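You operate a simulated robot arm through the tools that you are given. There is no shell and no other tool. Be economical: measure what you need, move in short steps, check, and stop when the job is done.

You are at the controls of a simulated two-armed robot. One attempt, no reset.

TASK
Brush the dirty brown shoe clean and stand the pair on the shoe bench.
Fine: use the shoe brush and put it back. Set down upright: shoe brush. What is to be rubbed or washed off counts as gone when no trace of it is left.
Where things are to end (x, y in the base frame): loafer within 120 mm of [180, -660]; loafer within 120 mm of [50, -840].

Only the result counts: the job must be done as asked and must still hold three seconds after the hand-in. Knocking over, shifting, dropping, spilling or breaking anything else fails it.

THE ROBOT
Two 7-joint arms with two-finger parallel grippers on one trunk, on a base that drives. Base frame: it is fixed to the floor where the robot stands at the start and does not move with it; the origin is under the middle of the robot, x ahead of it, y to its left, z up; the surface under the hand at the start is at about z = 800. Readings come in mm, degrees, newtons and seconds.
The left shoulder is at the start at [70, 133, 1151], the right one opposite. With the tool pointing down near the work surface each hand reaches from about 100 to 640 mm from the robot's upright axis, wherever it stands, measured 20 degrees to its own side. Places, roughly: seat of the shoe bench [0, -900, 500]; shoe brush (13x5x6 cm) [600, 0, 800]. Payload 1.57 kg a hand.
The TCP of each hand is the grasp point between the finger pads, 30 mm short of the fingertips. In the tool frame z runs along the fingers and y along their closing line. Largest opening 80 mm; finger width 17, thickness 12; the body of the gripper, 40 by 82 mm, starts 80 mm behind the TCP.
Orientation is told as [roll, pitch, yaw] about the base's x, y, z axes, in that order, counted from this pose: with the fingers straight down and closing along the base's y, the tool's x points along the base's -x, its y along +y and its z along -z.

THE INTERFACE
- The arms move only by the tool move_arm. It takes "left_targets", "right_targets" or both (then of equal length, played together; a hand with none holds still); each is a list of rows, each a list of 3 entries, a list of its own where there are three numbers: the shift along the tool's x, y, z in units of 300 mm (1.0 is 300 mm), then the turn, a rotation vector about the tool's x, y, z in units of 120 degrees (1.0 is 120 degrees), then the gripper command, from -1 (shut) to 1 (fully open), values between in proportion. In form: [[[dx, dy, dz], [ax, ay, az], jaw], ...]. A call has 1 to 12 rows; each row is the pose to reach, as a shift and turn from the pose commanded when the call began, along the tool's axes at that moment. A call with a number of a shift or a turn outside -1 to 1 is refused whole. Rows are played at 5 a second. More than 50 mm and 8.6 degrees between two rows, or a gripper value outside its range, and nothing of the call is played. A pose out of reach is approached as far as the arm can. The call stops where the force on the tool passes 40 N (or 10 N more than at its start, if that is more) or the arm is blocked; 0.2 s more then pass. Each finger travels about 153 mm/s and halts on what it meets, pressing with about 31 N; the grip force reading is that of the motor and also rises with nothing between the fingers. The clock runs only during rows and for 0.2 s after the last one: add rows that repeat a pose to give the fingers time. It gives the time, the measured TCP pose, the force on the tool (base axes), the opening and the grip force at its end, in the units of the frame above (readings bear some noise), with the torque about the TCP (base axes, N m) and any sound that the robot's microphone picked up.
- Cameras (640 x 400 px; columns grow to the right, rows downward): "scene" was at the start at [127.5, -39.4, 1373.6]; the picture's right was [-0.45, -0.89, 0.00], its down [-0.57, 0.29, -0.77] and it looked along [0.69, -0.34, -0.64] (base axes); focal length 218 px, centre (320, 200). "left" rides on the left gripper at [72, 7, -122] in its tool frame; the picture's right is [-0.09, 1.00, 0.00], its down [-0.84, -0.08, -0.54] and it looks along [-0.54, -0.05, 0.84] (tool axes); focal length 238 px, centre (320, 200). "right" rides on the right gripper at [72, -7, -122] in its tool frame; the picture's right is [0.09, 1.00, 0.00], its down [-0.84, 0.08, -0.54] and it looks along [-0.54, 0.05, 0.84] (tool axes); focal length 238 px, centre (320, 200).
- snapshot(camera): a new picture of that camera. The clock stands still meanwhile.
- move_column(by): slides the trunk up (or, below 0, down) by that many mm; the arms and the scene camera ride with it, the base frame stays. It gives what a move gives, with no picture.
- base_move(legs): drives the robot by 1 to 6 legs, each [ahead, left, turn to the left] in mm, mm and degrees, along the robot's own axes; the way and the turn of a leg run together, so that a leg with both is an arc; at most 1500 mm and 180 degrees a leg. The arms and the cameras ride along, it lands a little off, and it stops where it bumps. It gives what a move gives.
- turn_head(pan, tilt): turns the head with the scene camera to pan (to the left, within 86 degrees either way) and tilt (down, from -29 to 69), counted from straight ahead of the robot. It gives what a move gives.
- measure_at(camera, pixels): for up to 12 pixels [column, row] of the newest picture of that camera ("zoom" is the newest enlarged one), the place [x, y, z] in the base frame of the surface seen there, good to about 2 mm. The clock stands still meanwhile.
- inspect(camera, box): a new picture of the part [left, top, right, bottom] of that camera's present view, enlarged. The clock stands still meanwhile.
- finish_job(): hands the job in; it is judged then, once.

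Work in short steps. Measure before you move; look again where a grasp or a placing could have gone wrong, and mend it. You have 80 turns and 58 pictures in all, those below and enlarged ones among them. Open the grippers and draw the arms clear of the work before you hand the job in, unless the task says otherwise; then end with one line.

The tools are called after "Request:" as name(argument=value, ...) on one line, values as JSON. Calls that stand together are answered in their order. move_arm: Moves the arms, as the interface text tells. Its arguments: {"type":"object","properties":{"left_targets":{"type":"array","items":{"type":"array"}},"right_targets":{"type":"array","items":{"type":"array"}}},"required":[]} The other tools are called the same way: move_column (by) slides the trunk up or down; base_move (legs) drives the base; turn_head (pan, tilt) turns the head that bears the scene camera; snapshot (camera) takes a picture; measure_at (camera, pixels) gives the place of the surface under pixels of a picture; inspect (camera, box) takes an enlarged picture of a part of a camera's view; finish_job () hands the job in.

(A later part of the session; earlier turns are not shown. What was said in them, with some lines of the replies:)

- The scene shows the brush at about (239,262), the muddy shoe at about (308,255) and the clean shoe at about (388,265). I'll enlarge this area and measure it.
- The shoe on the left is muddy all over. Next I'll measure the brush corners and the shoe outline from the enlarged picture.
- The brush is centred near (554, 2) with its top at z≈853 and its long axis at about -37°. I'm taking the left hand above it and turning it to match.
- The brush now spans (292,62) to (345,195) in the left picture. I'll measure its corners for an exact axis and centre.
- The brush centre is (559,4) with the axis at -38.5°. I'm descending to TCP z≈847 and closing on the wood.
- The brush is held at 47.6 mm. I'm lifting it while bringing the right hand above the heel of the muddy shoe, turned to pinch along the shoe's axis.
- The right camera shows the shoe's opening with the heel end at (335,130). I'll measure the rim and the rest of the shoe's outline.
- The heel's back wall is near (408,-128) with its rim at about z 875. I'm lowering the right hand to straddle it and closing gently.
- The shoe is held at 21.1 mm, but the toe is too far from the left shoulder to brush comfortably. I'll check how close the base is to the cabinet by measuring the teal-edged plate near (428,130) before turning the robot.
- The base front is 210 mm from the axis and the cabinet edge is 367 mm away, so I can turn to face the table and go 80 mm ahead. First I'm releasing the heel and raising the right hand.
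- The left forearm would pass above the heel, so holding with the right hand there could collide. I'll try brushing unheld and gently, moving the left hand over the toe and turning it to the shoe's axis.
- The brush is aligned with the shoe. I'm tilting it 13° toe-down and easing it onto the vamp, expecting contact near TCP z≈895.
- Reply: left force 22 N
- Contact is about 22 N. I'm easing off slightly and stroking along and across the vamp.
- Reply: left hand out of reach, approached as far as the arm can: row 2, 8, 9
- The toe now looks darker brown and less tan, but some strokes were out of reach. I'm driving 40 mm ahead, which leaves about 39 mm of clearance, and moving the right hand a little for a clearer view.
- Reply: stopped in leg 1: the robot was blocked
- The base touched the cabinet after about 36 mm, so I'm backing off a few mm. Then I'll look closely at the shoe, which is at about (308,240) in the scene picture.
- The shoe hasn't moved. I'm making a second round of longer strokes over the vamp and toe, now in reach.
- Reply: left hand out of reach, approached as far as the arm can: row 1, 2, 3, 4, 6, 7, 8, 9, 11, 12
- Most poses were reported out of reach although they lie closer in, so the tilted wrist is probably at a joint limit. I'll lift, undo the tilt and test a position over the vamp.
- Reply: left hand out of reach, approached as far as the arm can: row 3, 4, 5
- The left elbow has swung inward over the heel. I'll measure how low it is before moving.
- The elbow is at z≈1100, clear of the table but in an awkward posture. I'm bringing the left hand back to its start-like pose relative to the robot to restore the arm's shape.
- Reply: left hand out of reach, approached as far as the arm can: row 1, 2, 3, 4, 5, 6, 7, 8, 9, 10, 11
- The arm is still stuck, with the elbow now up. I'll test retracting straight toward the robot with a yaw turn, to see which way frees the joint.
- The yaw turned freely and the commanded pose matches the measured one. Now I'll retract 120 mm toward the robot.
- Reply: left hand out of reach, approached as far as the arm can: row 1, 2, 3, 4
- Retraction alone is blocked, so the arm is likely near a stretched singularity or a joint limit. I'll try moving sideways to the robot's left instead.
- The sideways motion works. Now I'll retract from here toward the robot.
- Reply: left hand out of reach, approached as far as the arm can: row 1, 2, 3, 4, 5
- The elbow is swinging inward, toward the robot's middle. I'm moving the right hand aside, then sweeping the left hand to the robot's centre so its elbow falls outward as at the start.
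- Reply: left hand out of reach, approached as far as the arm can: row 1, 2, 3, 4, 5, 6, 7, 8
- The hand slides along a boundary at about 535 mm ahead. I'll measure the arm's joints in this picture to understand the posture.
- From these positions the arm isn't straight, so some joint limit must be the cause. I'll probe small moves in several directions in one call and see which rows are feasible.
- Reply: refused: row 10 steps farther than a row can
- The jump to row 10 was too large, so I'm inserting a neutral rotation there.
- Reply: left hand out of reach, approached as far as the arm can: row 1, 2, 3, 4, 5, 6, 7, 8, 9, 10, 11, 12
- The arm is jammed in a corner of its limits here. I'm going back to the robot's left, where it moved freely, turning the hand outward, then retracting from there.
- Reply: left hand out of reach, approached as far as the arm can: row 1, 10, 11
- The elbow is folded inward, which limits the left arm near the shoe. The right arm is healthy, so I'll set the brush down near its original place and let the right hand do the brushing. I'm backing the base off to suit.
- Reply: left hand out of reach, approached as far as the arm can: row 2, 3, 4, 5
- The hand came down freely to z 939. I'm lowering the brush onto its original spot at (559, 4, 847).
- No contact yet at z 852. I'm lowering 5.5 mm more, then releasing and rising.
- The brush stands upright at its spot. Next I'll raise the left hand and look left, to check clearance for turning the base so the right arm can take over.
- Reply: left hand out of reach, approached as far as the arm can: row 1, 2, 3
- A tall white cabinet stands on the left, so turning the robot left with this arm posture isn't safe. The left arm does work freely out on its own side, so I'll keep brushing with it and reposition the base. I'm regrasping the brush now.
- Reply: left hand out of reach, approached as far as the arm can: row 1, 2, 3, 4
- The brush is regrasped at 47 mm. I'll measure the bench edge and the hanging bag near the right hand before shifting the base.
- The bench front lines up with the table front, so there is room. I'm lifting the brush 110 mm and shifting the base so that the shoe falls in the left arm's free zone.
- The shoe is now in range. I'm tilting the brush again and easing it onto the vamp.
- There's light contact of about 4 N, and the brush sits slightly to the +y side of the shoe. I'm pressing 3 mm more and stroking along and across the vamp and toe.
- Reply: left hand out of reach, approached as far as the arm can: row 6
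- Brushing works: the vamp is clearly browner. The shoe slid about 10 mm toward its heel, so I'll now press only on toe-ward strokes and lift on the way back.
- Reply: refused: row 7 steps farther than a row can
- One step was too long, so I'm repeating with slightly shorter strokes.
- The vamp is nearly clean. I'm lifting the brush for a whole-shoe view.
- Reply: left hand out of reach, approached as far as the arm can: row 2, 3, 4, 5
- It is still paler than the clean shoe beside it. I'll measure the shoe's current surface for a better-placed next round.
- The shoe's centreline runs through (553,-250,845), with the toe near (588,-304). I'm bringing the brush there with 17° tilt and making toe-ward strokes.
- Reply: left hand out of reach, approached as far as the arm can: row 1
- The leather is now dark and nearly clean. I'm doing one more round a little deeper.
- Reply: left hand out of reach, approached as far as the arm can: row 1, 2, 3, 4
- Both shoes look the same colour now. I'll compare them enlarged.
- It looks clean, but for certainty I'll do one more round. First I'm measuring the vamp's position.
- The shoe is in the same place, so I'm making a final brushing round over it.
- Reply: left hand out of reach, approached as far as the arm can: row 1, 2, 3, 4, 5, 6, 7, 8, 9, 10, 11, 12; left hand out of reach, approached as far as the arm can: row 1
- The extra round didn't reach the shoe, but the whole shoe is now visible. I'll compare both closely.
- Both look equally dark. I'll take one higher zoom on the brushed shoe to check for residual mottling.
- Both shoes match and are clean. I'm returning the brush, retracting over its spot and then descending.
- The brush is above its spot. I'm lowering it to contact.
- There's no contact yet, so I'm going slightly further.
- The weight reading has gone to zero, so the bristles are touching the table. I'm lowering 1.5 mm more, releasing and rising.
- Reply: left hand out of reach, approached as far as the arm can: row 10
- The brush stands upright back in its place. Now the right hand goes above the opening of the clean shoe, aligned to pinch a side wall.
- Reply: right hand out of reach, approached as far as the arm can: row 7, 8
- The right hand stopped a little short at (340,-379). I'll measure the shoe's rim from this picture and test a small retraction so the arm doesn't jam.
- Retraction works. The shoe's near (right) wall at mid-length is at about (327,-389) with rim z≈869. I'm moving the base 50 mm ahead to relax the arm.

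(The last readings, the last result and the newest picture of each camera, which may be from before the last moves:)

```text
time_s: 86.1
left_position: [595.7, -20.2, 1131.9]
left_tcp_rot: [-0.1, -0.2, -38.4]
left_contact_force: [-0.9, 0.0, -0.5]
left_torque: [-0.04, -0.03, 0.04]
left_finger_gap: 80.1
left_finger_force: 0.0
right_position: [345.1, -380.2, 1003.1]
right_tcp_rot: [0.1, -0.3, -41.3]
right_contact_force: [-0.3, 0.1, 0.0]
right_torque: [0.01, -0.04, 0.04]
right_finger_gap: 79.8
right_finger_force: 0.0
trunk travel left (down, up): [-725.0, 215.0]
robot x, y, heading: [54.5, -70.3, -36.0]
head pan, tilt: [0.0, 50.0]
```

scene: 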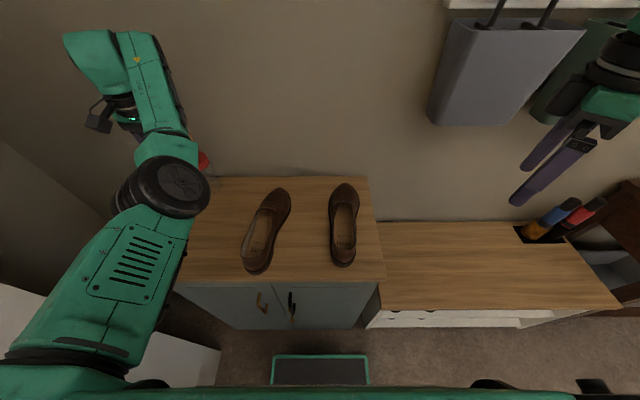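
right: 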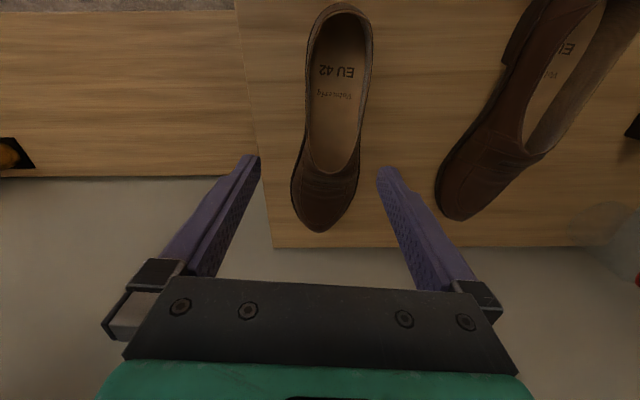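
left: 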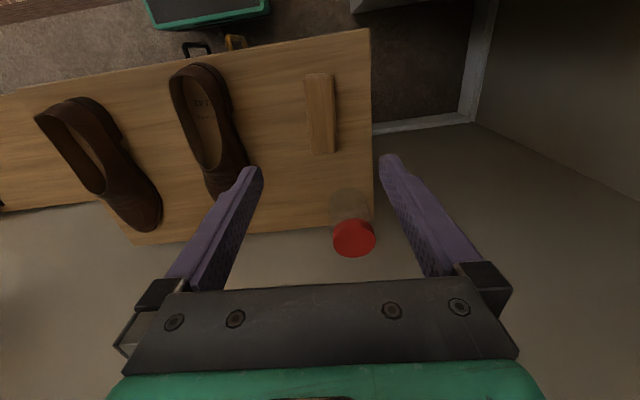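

Lowering onto the near wall with the jaw narrowed to about 56 mm, so the inner finger clears the opposite wall, then closing.

Request:
move_arm(right_targets=[[[0.016, -0.063, 0.1], [0, 0, 0], 0.4], [[0.016, -0.063, 0.22], [0, 0, 0], 0.4], [[0.016, -0.063, 0.34], [0, 0, 0], 0.4], [[0.016, -0.063, 0.43], [0, 0, 0], 0.4], [[0.016, -0.063, 0.48], [0, 0, 0], 0.4], [[0.016, -0.063, 0.48], [0, 0, 0], 0.4], [[0.016, -0.063, 0.48], [0, 0, 0], -1], [[0.016, -0.063, 0.48], [0, 0, 0], -1], [[0.016, -0.063, 0.48], [0, 0, 0], -1]])

Request:
snapshot(camera="right")

```text
time_s: 88.1
left_position: [599.6, -23.4, 1130.5]
left_tcp_rot: [-0.2, 0.1, -38.5]
left_contact_force: [0.1, 0.4, 0.3]
left_torque: [-0.01, 0.02, 0.0]
left_finger_gap: 79.9
left_finger_force: 0.1
right_position: [328.8, -394.3, 859.0]
right_tcp_rot: [0.1, -0.1, -41.4]
right_contact_force: [1.9, -0.3, 3.0]
right_torque: [-0.14, -0.05, 0.39]
right_finger_gap: 11.5
right_finger_force: 28.7
right hand out of reach, approached as far as the arm can: row 5, 6, 7, 8, 9
trunk travel left (down, up): [-725.0, 215.0]
robot x, y, heading: [51.1, -65.8, -35.8]
head pan, tilt: [0.0, 50.0]
```

```text
10 pictures are left
```

right: 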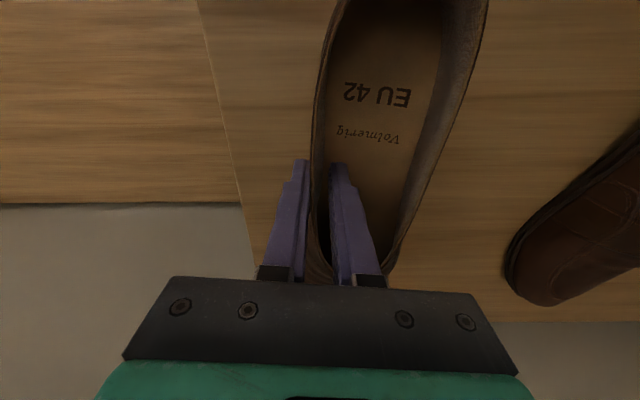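

The wall is gripped with an 11.5 mm gap. I'm lifting 120 mm and checking the hold.

Request:
move_arm(right_targets=[[[0, 0, -0.08], [0, 0, 0], -1], [[0, 0, -0.17], [0, 0, 0], -1], [[0, 0, -0.27], [0, 0, 0], -1], [[0, 0, -0.4], [0, 0, 0], -1], [[0, 0, -0.4], [0, 0, 0], -1]])

Request:
snapshot(camera="scene")

```text
time_s: 89.3
left_position: [599.4, -25.3, 1129.5]
left_tcp_rot: [-0.1, 0.1, -38.4]
left_contact_force: [0.4, 0.2, 0.7]
left_torque: [-0.01, 0.0, 0.01]
left_finger_gap: 80.2
left_finger_force: 0.1
right_position: [329.7, -395.8, 977.8]
right_tcp_rot: [0.1, 0.0, -41.3]
right_contact_force: [0.0, -0.3, -3.7]
right_torque: [0.0, 0.17, -0.03]
right_finger_gap: 11.4
right_finger_force: 29.1
trunk travel left (down, up): [-725.0, 215.0]
robot x, y, heading: [53.1, -68.6, -35.9]
head pan, tilt: [0.0, 50.0]
```

```text
9 pictures are left
```

scene: 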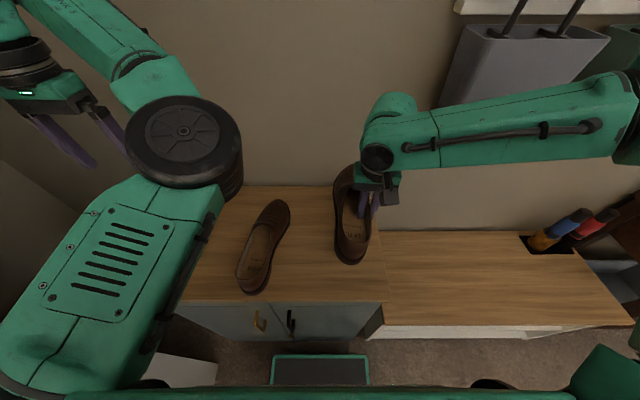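

The shoe is held level at about 3.7 N. A pure sideways drive of 552 mm would bring it over [50,-840], so I'll check the elbow and the bags for clearance first.

Request:
measure_at(camera="scene", pixels=[[600, 120], [630, 150], [500, 120], [390, 110], [465, 70], [600, 60], [620, 60], [345, 255], [340, 180], [610, 200], [630, 195], [560, 220]])

```text
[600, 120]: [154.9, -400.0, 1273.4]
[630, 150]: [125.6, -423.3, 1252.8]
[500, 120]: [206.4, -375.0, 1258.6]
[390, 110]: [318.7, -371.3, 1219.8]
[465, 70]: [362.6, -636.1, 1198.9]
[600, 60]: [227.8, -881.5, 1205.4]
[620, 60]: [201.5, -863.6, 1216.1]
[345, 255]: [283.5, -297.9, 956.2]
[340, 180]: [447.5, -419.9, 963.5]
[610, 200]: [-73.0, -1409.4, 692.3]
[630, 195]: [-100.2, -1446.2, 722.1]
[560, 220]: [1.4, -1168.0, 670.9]
```

The elbow and hands keep at least 90 mm clear of the bags along this path. I'm strafing right 552 mm.

Request:
base_move(legs=[[0, -552, 0]])

Request:
snapshot(camera="scene")

```text
time_s: 92.5
left_position: [273.8, -474.9, 1129.4]
left_tcp_rot: [-0.2, 0.2, -39.2]
left_contact_force: [-0.7, 1.0, -0.6]
left_torque: [-0.04, 0.0, 0.02]
left_finger_gap: 80.2
left_finger_force: 0.0
right_position: [-0.6, -843.8, 978.1]
right_tcp_rot: [0.0, 0.0, -42.1]
right_contact_force: [-0.7, 0.4, -2.1]
right_torque: [0.01, 0.16, -0.01]
right_finger_gap: 11.2
right_finger_force: 29.0
trunk travel left (down, up): [-725.0, 215.0]
robot x, y, heading: [-273.7, -511.9, -37.0]
head pan, tilt: [0.0, 50.0]
```

```text
8 pictures are left
```

scene: 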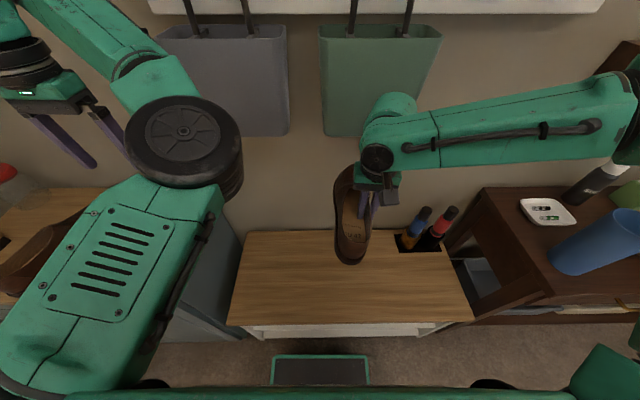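

The shoe hangs over the bench. Before lowering the column I'll measure the tray with bottles, the left elbow, and the shoe itself.

Request:
measure_at(camera="scene", pixels=[[396, 250], [402, 233], [185, 130], [230, 190], [160, 340], [345, 258], [340, 175], [368, 240], [335, 215], [235, 322], [470, 318], [130, 375]])

```text
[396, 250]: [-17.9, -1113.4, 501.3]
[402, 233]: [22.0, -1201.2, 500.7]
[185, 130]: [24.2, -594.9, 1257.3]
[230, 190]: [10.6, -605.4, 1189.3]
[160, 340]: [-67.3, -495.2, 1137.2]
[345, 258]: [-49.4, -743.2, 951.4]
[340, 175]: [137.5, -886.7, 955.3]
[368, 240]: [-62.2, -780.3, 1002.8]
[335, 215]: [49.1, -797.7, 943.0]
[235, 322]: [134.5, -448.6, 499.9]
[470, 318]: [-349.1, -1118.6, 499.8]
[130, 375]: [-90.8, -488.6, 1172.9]
```

The elbow is over the bench and the tray is far away. I'm shutting the left jaws to keep clear of the table side, then lowering the column 300 mm.

Request:
move_arm(left_targets=[[[0, 0, 0], [0, 0, 0], -1], [[0, -0.06, 0], [0, 0, 0], -1], [[0, -0.12, 0], [0, 0, 0], -1], [[0, -0.12, 0], [0, 0, 0], -1]])

Request:
move_column(by=-300)

```text
time_s: 93.5
left_position: [272.8, -476.6, 1129.8]
left_tcp_rot: [-0.2, 0.0, -39.1]
left_contact_force: [-0.4, -0.2, -0.9]
left_torque: [0.01, -0.04, 0.0]
left_finger_gap: 0.0
left_finger_force: 21.0
left hand out of reach, approached as far as the arm can: row 2, 3, 4
right_position: [-0.9, -844.8, 977.4]
right_tcp_rot: [0.0, 0.0, -42.1]
right_contact_force: [0.1, 0.0, -3.9]
right_torque: [-0.02, 0.19, 0.0]
right_finger_gap: 11.2
right_finger_force: 29.2
trunk travel left (down, up): [-725.0, 215.0]
robot x, y, heading: [-276.2, -511.2, -36.7]
head pan, tilt: [0.0, 50.0]
```

```text
time_s: 96.5
left_position: [273.3, -475.4, 828.8]
left_tcp_rot: [-0.2, 0.2, -39.2]
left_contact_force: [0.3, -1.0, 0.3]
left_torque: [-0.04, 0.01, 0.02]
left_finger_gap: 0.0
left_finger_force: 21.4
right_position: [-0.4, -844.5, 678.3]
right_tcp_rot: [0.0, 0.1, -42.2]
right_contact_force: [0.1, -0.4, -2.9]
right_torque: [0.03, 0.14, 0.0]
right_finger_gap: 11.4
right_finger_force: 29.1
trunk travel left (down, up): [-425.0, 515.0]
robot x, y, heading: [-274.3, -512.8, -37.0]
head pan, tilt: [0.0, 50.0]
```

The column is down with TCP z 678 and sole at about 619. I'm lowering the shoe with the arm until it meets the seat, expected near TCP 559.

Request:
move_arm(right_targets=[[[0, 0, 0.12], [0, 0, 0], -1], [[0, 0, 0.24], [0, 0, 0], -1], [[0, 0, 0.34], [0, 0, 0], -1], [[0, 0, 0.375], [0, 0, 0], -1], [[0, 0, 0.39], [0, 0, 0], -1], [[0, 0, 0.397], [0, 0, 0], -1], [[0, 0, 0.397], [0, 0, 0], -1]])

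Request:
snapshot(camera="scene")

```text
time_s: 98.1
left_position: [272.1, -475.5, 829.5]
left_tcp_rot: [-0.1, 0.1, -39.1]
left_contact_force: [-0.2, 0.5, -0.1]
left_torque: [-0.01, 0.01, 0.0]
left_finger_gap: 0.1
left_finger_force: 21.0
right_position: [-0.2, -845.3, 560.0]
right_tcp_rot: [0.1, -0.1, -42.1]
right_contact_force: [1.7, 0.2, -0.4]
right_torque: [-0.26, -0.12, 0.07]
right_finger_gap: 11.1
right_finger_force: 28.9
trunk travel left (down, up): [-425.0, 515.0]
robot x, y, heading: [-271.8, -512.0, -36.7]
head pan, tilt: [0.0, 50.0]
```

```text
7 pictures are left
```

scene: 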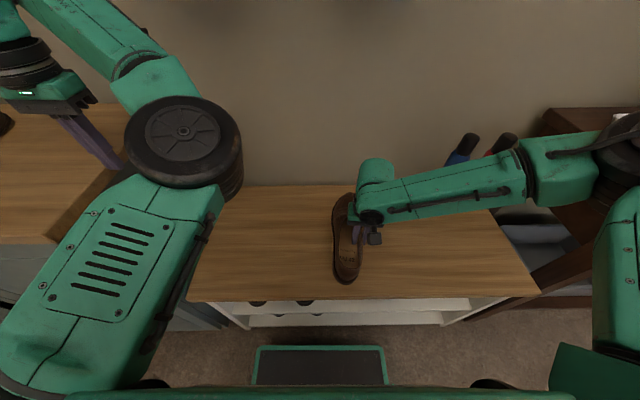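

The shoe is on the seat, well inside the edges. I'm releasing and lifting the hand straight up, then raising the column.

Request:
move_arm(right_targets=[[[0, 0, 0], [0, 0, 0], 0.2], [[0, 0, 0], [0, 0, 0], 0.4], [[0, 0, 0], [0, 0, 0], 0.4], [[0, 0, -0.1], [0, 0, 0], 0.4], [[0, 0, -0.24], [0, 0, 0], 0.4], [[0, 0, -0.38], [0, 0, 0], 0.4], [[0, 0, -0.4], [0, 0, 0], 0.4]])

Request:
move_column(by=300)

```text
time_s: 99.7
left_position: [273.3, -475.1, 830.1]
left_tcp_rot: [-0.2, 0.1, -39.1]
left_contact_force: [-0.6, 0.0, -0.1]
left_torque: [0.02, -0.01, -0.03]
left_finger_gap: 0.0
left_finger_force: 21.2
right_position: [0.7, -844.4, 679.7]
right_tcp_rot: [0.2, -0.1, -42.1]
right_contact_force: [-0.6, -0.4, 0.0]
right_torque: [0.03, -0.01, -0.01]
right_finger_gap: 56.1
right_finger_force: 0.1
trunk travel left (down, up): [-425.0, 515.0]
robot x, y, heading: [-277.3, -510.8, -36.6]
head pan, tilt: [0.0, 50.0]
```

```text
time_s: 102.7
left_position: [272.5, -474.6, 1129.8]
left_tcp_rot: [-0.1, 0.2, -39.2]
left_contact_force: [-0.4, 0.0, -0.4]
left_torque: [0.03, -0.02, 0.0]
left_finger_gap: 0.0
left_finger_force: 20.9
right_position: [-0.7, -845.1, 978.7]
right_tcp_rot: [0.1, 0.1, -42.0]
right_contact_force: [-0.3, 0.3, 0.6]
right_torque: [0.01, 0.01, -0.01]
right_finger_gap: 56.1
right_finger_force: 0.2
trunk travel left (down, up): [-725.0, 215.0]
robot x, y, heading: [-277.6, -510.9, -36.9]
head pan, tilt: [0.0, 50.0]
```

Next is the brushed shoe, near (465,-190). I'm strafing back left about 760 mm so the right hand ends up above it, with the base roughly 90 mm clear of the white cabinet.

Request:
base_move(legs=[[-15, 0, 0.9], [0, 755, 0]])

Request:
snapshot(camera="right")

```text
time_s: 107.1
left_position: [699.4, 141.2, 1130.5]
left_tcp_rot: [-0.1, 0.1, -38.8]
left_contact_force: [0.1, 0.1, 0.0]
left_torque: [-0.02, 0.03, -0.01]
left_finger_gap: 0.0
left_finger_force: 21.9
right_position: [427.8, -230.3, 977.8]
right_tcp_rot: [0.2, 0.0, -41.7]
right_contact_force: [0.0, 0.5, -0.3]
right_torque: [-0.01, 0.0, 0.04]
right_finger_gap: 56.1
right_finger_force: 0.1
trunk travel left (down, up): [-725.0, 215.0]
robot x, y, heading: [152.5, 101.5, -36.3]
head pan, tilt: [0.0, 50.0]
```

```text
6 pictures are left
```

right: 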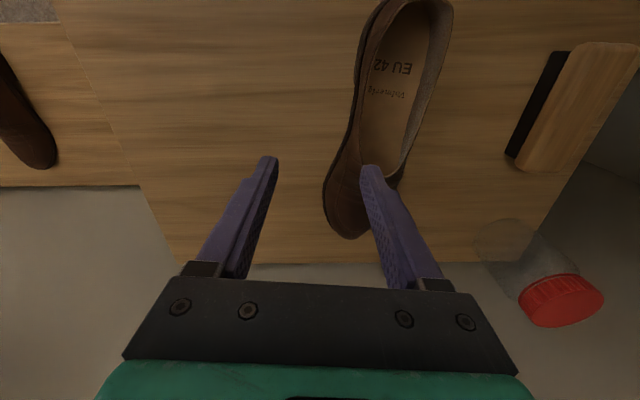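

I'll measure the shoe's right wall and outline from this picture.

Request:
measure_at(camera="right", pixels=[[366, 30], [364, 60], [361, 90], [360, 110], [357, 130], [360, 150], [440, 60], [430, 90], [415, 3], [345, 232], [372, 45], [395, 80]])

```text
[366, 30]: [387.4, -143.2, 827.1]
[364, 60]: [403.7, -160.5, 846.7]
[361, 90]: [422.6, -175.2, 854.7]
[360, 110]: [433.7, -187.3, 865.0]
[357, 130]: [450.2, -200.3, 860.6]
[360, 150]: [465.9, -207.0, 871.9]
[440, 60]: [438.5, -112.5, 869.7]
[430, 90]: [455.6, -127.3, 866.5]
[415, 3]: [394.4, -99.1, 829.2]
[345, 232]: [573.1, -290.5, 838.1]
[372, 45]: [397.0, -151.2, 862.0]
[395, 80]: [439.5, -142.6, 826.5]
```

The right wall's rim at mid-length is about (447,-197,866). I'm nudging the base 37 mm left and 8 mm back rather than stretching the arm.

Request:
base_move(legs=[[-6, 39, 0]])

```text
time_s: 108.0
left_position: [714.5, 171.3, 1131.6]
left_tcp_rot: [0.1, 0.2, -39.0]
left_contact_force: [-0.7, -0.5, 0.5]
left_torque: [0.05, -0.02, 0.0]
left_finger_gap: 0.0
left_finger_force: 21.2
right_position: [445.3, -199.4, 977.8]
right_tcp_rot: [0.3, 0.1, -41.8]
right_contact_force: [-0.9, 0.6, -0.4]
right_torque: [0.04, -0.01, 0.0]
right_finger_gap: 55.9
right_finger_force: 0.1
trunk travel left (down, up): [-725.0, 215.0]
robot x, y, heading: [170.6, 133.3, -36.4]
head pan, tilt: [0.0, 50.0]
```

The hand is within 3 mm of the target. I'm descending, closing and lifting.

Request:
move_arm(right_targets=[[[0, 0.005, 0.1], [0, 0, 0], 0.4], [[0, 0.005, 0.22], [0, 0, 0], 0.4], [[0, 0.005, 0.33], [0, 0, 0], 0.4], [[0, 0.005, 0.397], [0, 0, 0], 0.4], [[0, 0.005, 0.397], [0, 0, 0], 0.4], [[0, 0.005, 0.397], [0, 0, 0], -1], [[0, 0.005, 0.397], [0, 0, 0], -1], [[0, 0.005, 0.397], [0, 0, 0], -1], [[0, 0.005, 0.3], [0, 0, 0], -1], [[0, 0.005, 0.18], [0, 0, 0], -1], [[0, 0.005, 0.0], [0, 0, 0], -1], [[0, 0.005, 0.0], [0, 0, 0], -1]])

Request:
snapshot(camera="scene")

```text
refused: row 11 steps farther than a row can; nothing moved
```

```text
5 pictures are left
```

scene: 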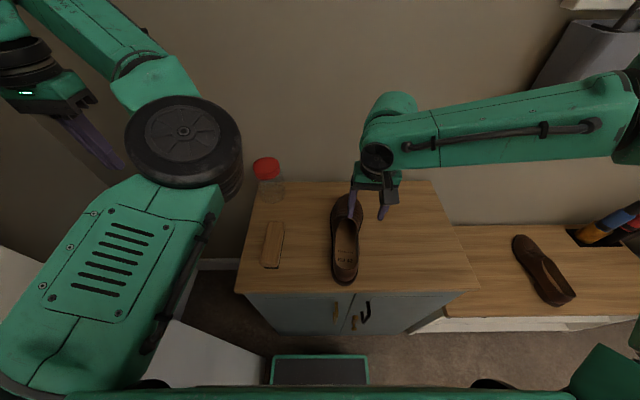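

A step was too big, so I'm repeating with smaller lift steps.

Request:
move_arm(right_targets=[[[0, 0.005, 0.12], [0, 0, 0], 0.4], [[0, 0.005, 0.25], [0, 0, 0], 0.4], [[0, 0.005, 0.36], [0, 0, 0], 0.4], [[0, 0.005, 0.397], [0, 0, 0], 0.4], [[0, 0.005, 0.397], [0, 0, 0], 0.4], [[0, 0.005, 0.397], [0, 0, 0], -1], [[0, 0.005, 0.397], [0, 0, 0], -1], [[0, 0.005, 0.397], [0, 0, 0], -1], [[0, 0.005, 0.3], [0, 0, 0], -1], [[0, 0.005, 0.16], [0, 0, 0], -1], [[0, 0.005, 0.02], [0, 0, 0], -1], [[0, 0.005, 0.0], [0, 0, 0], -1]])

```text
time_s: 110.6
left_position: [717.2, 174.1, 1129.8]
left_tcp_rot: [-0.1, 0.2, -38.9]
left_contact_force: [0.2, -0.4, -0.9]
left_torque: [-0.01, -0.01, 0.03]
left_finger_gap: 0.1
left_finger_force: 20.9
right_position: [448.1, -196.0, 980.0]
right_tcp_rot: [-0.1, 0.1, -41.7]
right_contact_force: [0.2, -0.1, -3.1]
right_torque: [0.06, 0.17, 0.02]
right_finger_gap: 11.6
right_finger_force: 28.7
trunk travel left (down, up): [-725.0, 215.0]
robot x, y, heading: [169.3, 132.7, -36.3]
head pan, tilt: [0.0, 50.0]
```

The brushed shoe is held at about 3.1 N. I'm strafing right so its centre lands near (160,-690), within tolerance of [180,-660] and well apart from the other shoe.

Request:
base_move(legs=[[0, -588, 0], [26, 0, 0.5]])

Request:
move_column(by=-220)

Request:
snapshot(camera="scene")

```text
time_s: 114.4
left_position: [382.2, -313.2, 1132.2]
left_tcp_rot: [-0.1, -0.2, -38.7]
left_contact_force: [-0.3, 0.0, 0.8]
left_torque: [-0.01, -0.02, 0.01]
left_finger_gap: 0.0
left_finger_force: 21.3
right_position: [114.4, -682.7, 982.2]
right_tcp_rot: [0.1, -0.2, -41.6]
right_contact_force: [-0.6, 0.5, -3.8]
right_torque: [0.0, 0.13, -0.01]
right_finger_gap: 11.5
right_finger_force: 28.4
trunk travel left (down, up): [-725.0, 215.0]
robot x, y, heading: [-165.3, -354.7, -36.3]
head pan, tilt: [0.0, 50.0]
```

```text
time_s: 116.7
left_position: [386.9, -317.0, 909.7]
left_tcp_rot: [0.0, 0.1, -38.9]
left_contact_force: [0.2, -0.4, 0.0]
left_torque: [-0.02, 0.01, -0.01]
left_finger_gap: 0.1
left_finger_force: 21.6
right_position: [117.4, -684.5, 757.7]
right_tcp_rot: [0.0, 0.0, -41.7]
right_contact_force: [1.4, 0.2, -3.6]
right_torque: [0.04, 0.17, -0.01]
right_finger_gap: 11.2
right_finger_force: 28.9
trunk travel left (down, up): [-505.0, 435.0]
robot x, y, heading: [-156.3, -356.7, -36.5]
head pan, tilt: [0.0, 50.0]
```

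```text
4 pictures are left
```

scene: 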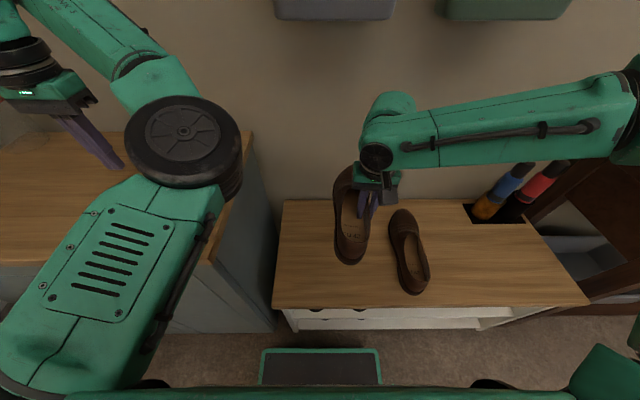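

The shoe hangs beside the first one with clear space between. I'm lowering with the arm, expecting contact near TCP z 559.

Request:
move_arm(right_targets=[[[0, 0, 0.13], [0, 0, 0], -1], [[0, 0, 0.26], [0, 0, 0], -1], [[0, 0, 0.39], [0, 0, 0], -1], [[0, 0, 0.52], [0, 0, 0], -1], [[0, 0, 0.61], [0, 0, 0], -1], [[0, 0, 0.645], [0, 0, 0], -1], [[0, 0, 0.657], [0, 0, 0], -1], [[0, 0, 0.657], [0, 0, 0], -1]])

Request:
inspect(camera="scene", box=[260, 140, 500, 300])

```text
time_s: 118.5
left_position: [386.1, -315.7, 910.5]
left_tcp_rot: [-0.1, 0.0, -38.8]
left_contact_force: [0.3, 0.5, -0.1]
left_torque: [0.0, -0.02, -0.01]
left_finger_gap: 0.0
left_finger_force: 21.4
right_position: [84.6, -696.9, 593.6]
right_tcp_rot: [0.1, -0.1, -41.7]
right_contact_force: [-0.7, 0.4, -2.5]
right_torque: [0.01, 0.16, 0.05]
right_finger_gap: 11.0
right_finger_force: 29.3
right hand out of reach, approached as far as the arm can: row 4, 5, 6, 7, 8
trunk travel left (down, up): [-505.0, 435.0]
robot x, y, heading: [-162.5, -356.0, -36.1]
head pan, tilt: [0.0, 50.0]
```

```text
2.50 times, centred on (380, 220) of scene
```

zoom: 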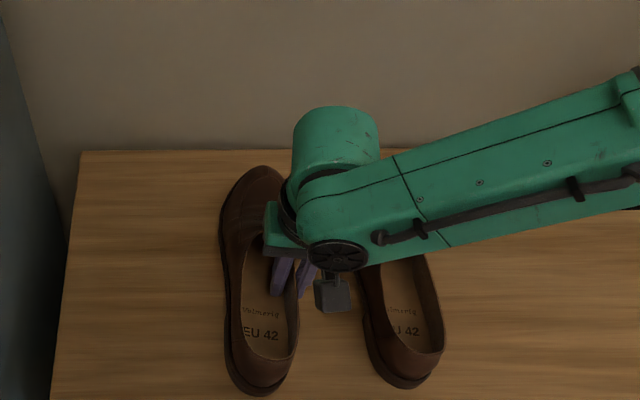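

The arm stopped 34 mm short and drifted toward the robot. I'm moving the base 22 mm ahead and 22 mm left to recentre the shoe, then lowering by column, where the left hand still clears the table.

Request:
base_move(legs=[[22, 22, 0]])

Request:
move_column(by=-30)

```text
time_s: 119.3
left_position: [418.4, -310.8, 910.4]
left_tcp_rot: [-0.1, 0.1, -38.8]
left_contact_force: [0.4, -0.8, -0.5]
left_torque: [0.0, 0.04, 0.02]
left_finger_gap: 0.0
left_finger_force: 21.0
right_position: [116.2, -692.2, 594.4]
right_tcp_rot: [0.0, -0.2, -41.7]
right_contact_force: [0.4, 0.3, -3.1]
right_torque: [0.01, 0.17, 0.0]
right_finger_gap: 11.5
right_finger_force: 28.9
trunk travel left (down, up): [-505.0, 435.0]
robot x, y, heading: [-129.9, -354.0, -36.4]
head pan, tilt: [0.0, 50.0]
```

```text
time_s: 120.1
left_position: [415.9, -310.6, 880.7]
left_tcp_rot: [0.0, 0.1, -38.9]
left_contact_force: [1.1, 0.1, 0.0]
left_torque: [-0.02, 0.03, 0.04]
left_finger_gap: 0.0
left_finger_force: 20.9
right_position: [114.3, -692.4, 563.3]
right_tcp_rot: [0.1, 0.0, -41.7]
right_contact_force: [-0.1, -0.2, -3.9]
right_torque: [-0.01, 0.16, -0.01]
right_finger_gap: 11.2
right_finger_force: 28.9
trunk travel left (down, up): [-475.0, 465.0]
robot x, y, heading: [-124.5, -355.6, -36.4]
head pan, tilt: [0.0, 50.0]
```

The shoe is about 4 mm above the seat. I'm lowering 4 mm and checking for contact.

Request:
move_column(by=-4.5)

```text
time_s: 120.6
left_position: [416.2, -309.9, 877.0]
left_tcp_rot: [-0.2, 0.1, -38.9]
left_contact_force: [0.4, -0.8, 0.8]
left_torque: [0.0, -0.02, 0.01]
left_finger_gap: 0.0
left_finger_force: 20.6
right_position: [115.8, -691.0, 560.4]
right_tcp_rot: [0.1, -0.2, -41.6]
right_contact_force: [-1.9, 3.1, 6.8]
right_torque: [-0.77, -0.41, 0.04]
right_finger_gap: 11.6
right_finger_force: 29.2
trunk travel left (down, up): [-471.0, 469.0]
robot x, y, heading: [-131.3, -352.2, -36.4]
head pan, tilt: [0.0, 50.0]
```

Contact is made. I'm opening moderately, lifting by arm, then raising the column.

Request:
move_arm(right_targets=[[[0, 0, 0], [0, 0, 0], -0.2], [[0, 0, 0], [0, 0, 0], 0], [[0, 0, 0], [0, 0, 0], 0], [[0, 0, -0.08], [0, 0, 0], 0], [[0, 0, -0.2], [0, 0, 0], 0], [[0, 0, -0.34], [0, 0, 0], 0], [[0, 0, -0.48], [0, 0, 0], 0], [[0, 0, -0.6], [0, 0, 0], 0]])

Request:
move_column(by=254)

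Request:
base_move(legs=[[-120, 0, 0]])

Request:
snapshot(camera="scene")

```text
time_s: 122.4
left_position: [416.9, -310.4, 877.0]
left_tcp_rot: [-0.1, 0.1, -38.8]
left_contact_force: [0.8, 0.2, -0.3]
left_torque: [-0.01, 0.0, 0.02]
left_finger_gap: 0.0
left_finger_force: 22.0
right_position: [114.8, -692.1, 740.5]
right_tcp_rot: [0.1, 0.0, -41.7]
right_contact_force: [0.1, -0.1, 0.4]
right_torque: [0.01, 0.02, 0.02]
right_finger_gap: 39.9
right_finger_force: 0.0
trunk travel left (down, up): [-471.0, 469.0]
robot x, y, heading: [-130.7, -353.0, -35.9]
head pan, tilt: [0.0, 50.0]
```

```text
time_s: 125.1
left_position: [417.1, -311.5, 1129.2]
left_tcp_rot: [-0.2, 0.1, -38.9]
left_contact_force: [-0.1, 0.2, -0.2]
left_torque: [0.02, 0.01, 0.01]
left_finger_gap: 0.0
left_finger_force: 21.5
right_position: [115.3, -691.6, 994.7]
right_tcp_rot: [0.1, 0.0, -41.6]
right_contact_force: [0.2, 0.4, 0.8]
right_torque: [-0.02, 0.02, 0.0]
right_finger_gap: 40.1
right_finger_force: 0.0
trunk travel left (down, up): [-724.0, 215.0]
robot x, y, heading: [-127.5, -349.8, -36.3]
head pan, tilt: [0.0, 50.0]
```

```text
time_s: 126.3
left_position: [321.4, -241.6, 1129.1]
left_tcp_rot: [-0.1, 0.2, -39.0]
left_contact_force: [-0.2, 0.0, -0.5]
left_torque: [-0.03, 0.0, -0.02]
left_finger_gap: 0.2
left_finger_force: 21.7
right_position: [17.6, -621.9, 992.5]
right_tcp_rot: [0.1, 0.0, -41.9]
right_contact_force: [-0.1, 0.3, -0.3]
right_torque: [-0.01, 0.01, 0.0]
right_finger_gap: 40.0
right_finger_force: 0.1
trunk travel left (down, up): [-724.0, 215.0]
robot x, y, heading: [-231.0, -280.3, -36.2]
head pan, tilt: [0.0, 50.0]
```

```text
2 pictures are left
```

scene: 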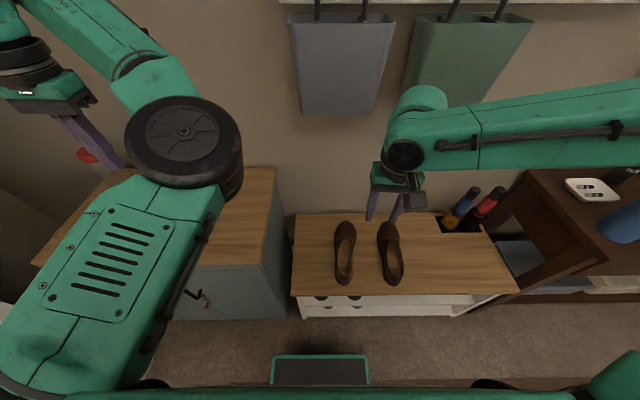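

Both shoes stand on the bench. I'll verify their places and cleanness with one enlarged picture and open the left gripper.

Request:
inspect(camera="scene", box=[290, 210, 450, 310])

Request:
measure_at(camera="zoom", pixels=[[220, 50], [215, 285], [200, 290], [390, 55], [410, 290], [215, 170], [400, 180]])

Request:
move_arm(left_targets=[[[0, 0, 0], [0, 0, 0], 1], [[0, 0, 0], [0, 0, 0], 1], [[0, 0, 0], [0, 0, 0], 1]], right_targets=[[[0, 0, 0], [0, 0, 0], 1], [[0, 0, 0], [0, 0, 0], 1], [[0, 0, 0], [0, 0, 0], 1]])

```text
4.00 times, centred on (370, 260) of scene
```

zoom: 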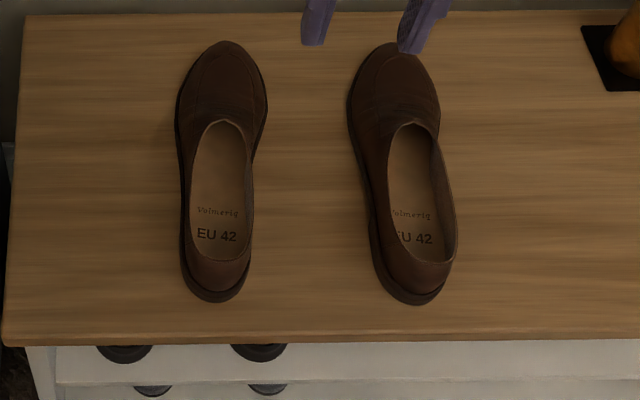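

```text
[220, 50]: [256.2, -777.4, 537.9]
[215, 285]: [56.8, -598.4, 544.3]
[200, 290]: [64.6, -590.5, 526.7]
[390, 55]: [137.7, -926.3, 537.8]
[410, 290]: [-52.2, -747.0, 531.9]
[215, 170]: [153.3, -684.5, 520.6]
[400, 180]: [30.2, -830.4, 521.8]
```

```text
time_s: 127.1
left_position: [319.6, -240.1, 1130.1]
left_tcp_rot: [-0.1, 0.1, -39.1]
left_contact_force: [0.5, 0.0, -0.3]
left_torque: [-0.01, 0.02, 0.01]
left_finger_gap: 80.1
left_finger_force: 0.1
right_position: [17.0, -621.3, 993.6]
right_tcp_rot: [0.1, 0.0, -41.9]
right_contact_force: [0.4, -0.2, -0.3]
right_torque: [-0.01, 0.02, -0.01]
right_finger_gap: 80.2
right_finger_force: 0.1
trunk travel left (down, up): [-724.0, 215.0]
robot x, y, heading: [-227.4, -279.4, -36.5]
head pan, tilt: [0.0, 50.0]
5 turns are left
```

The shoe centres are about (157,-688) and (43,-837), both well within tolerance, and both look clean. The brush is back in its place, the grippers are open and the arms are clear, so I'm handing in.

Request:
finish_job()

```text
The job is handed in.
```

I brushed the dirty shoe until it matched the clean one and stood both on the bench. They sit about 36 mm and 8 mm from their target points. The brush is back upright in its place, and I've handed the job in; the result isn't back yet.
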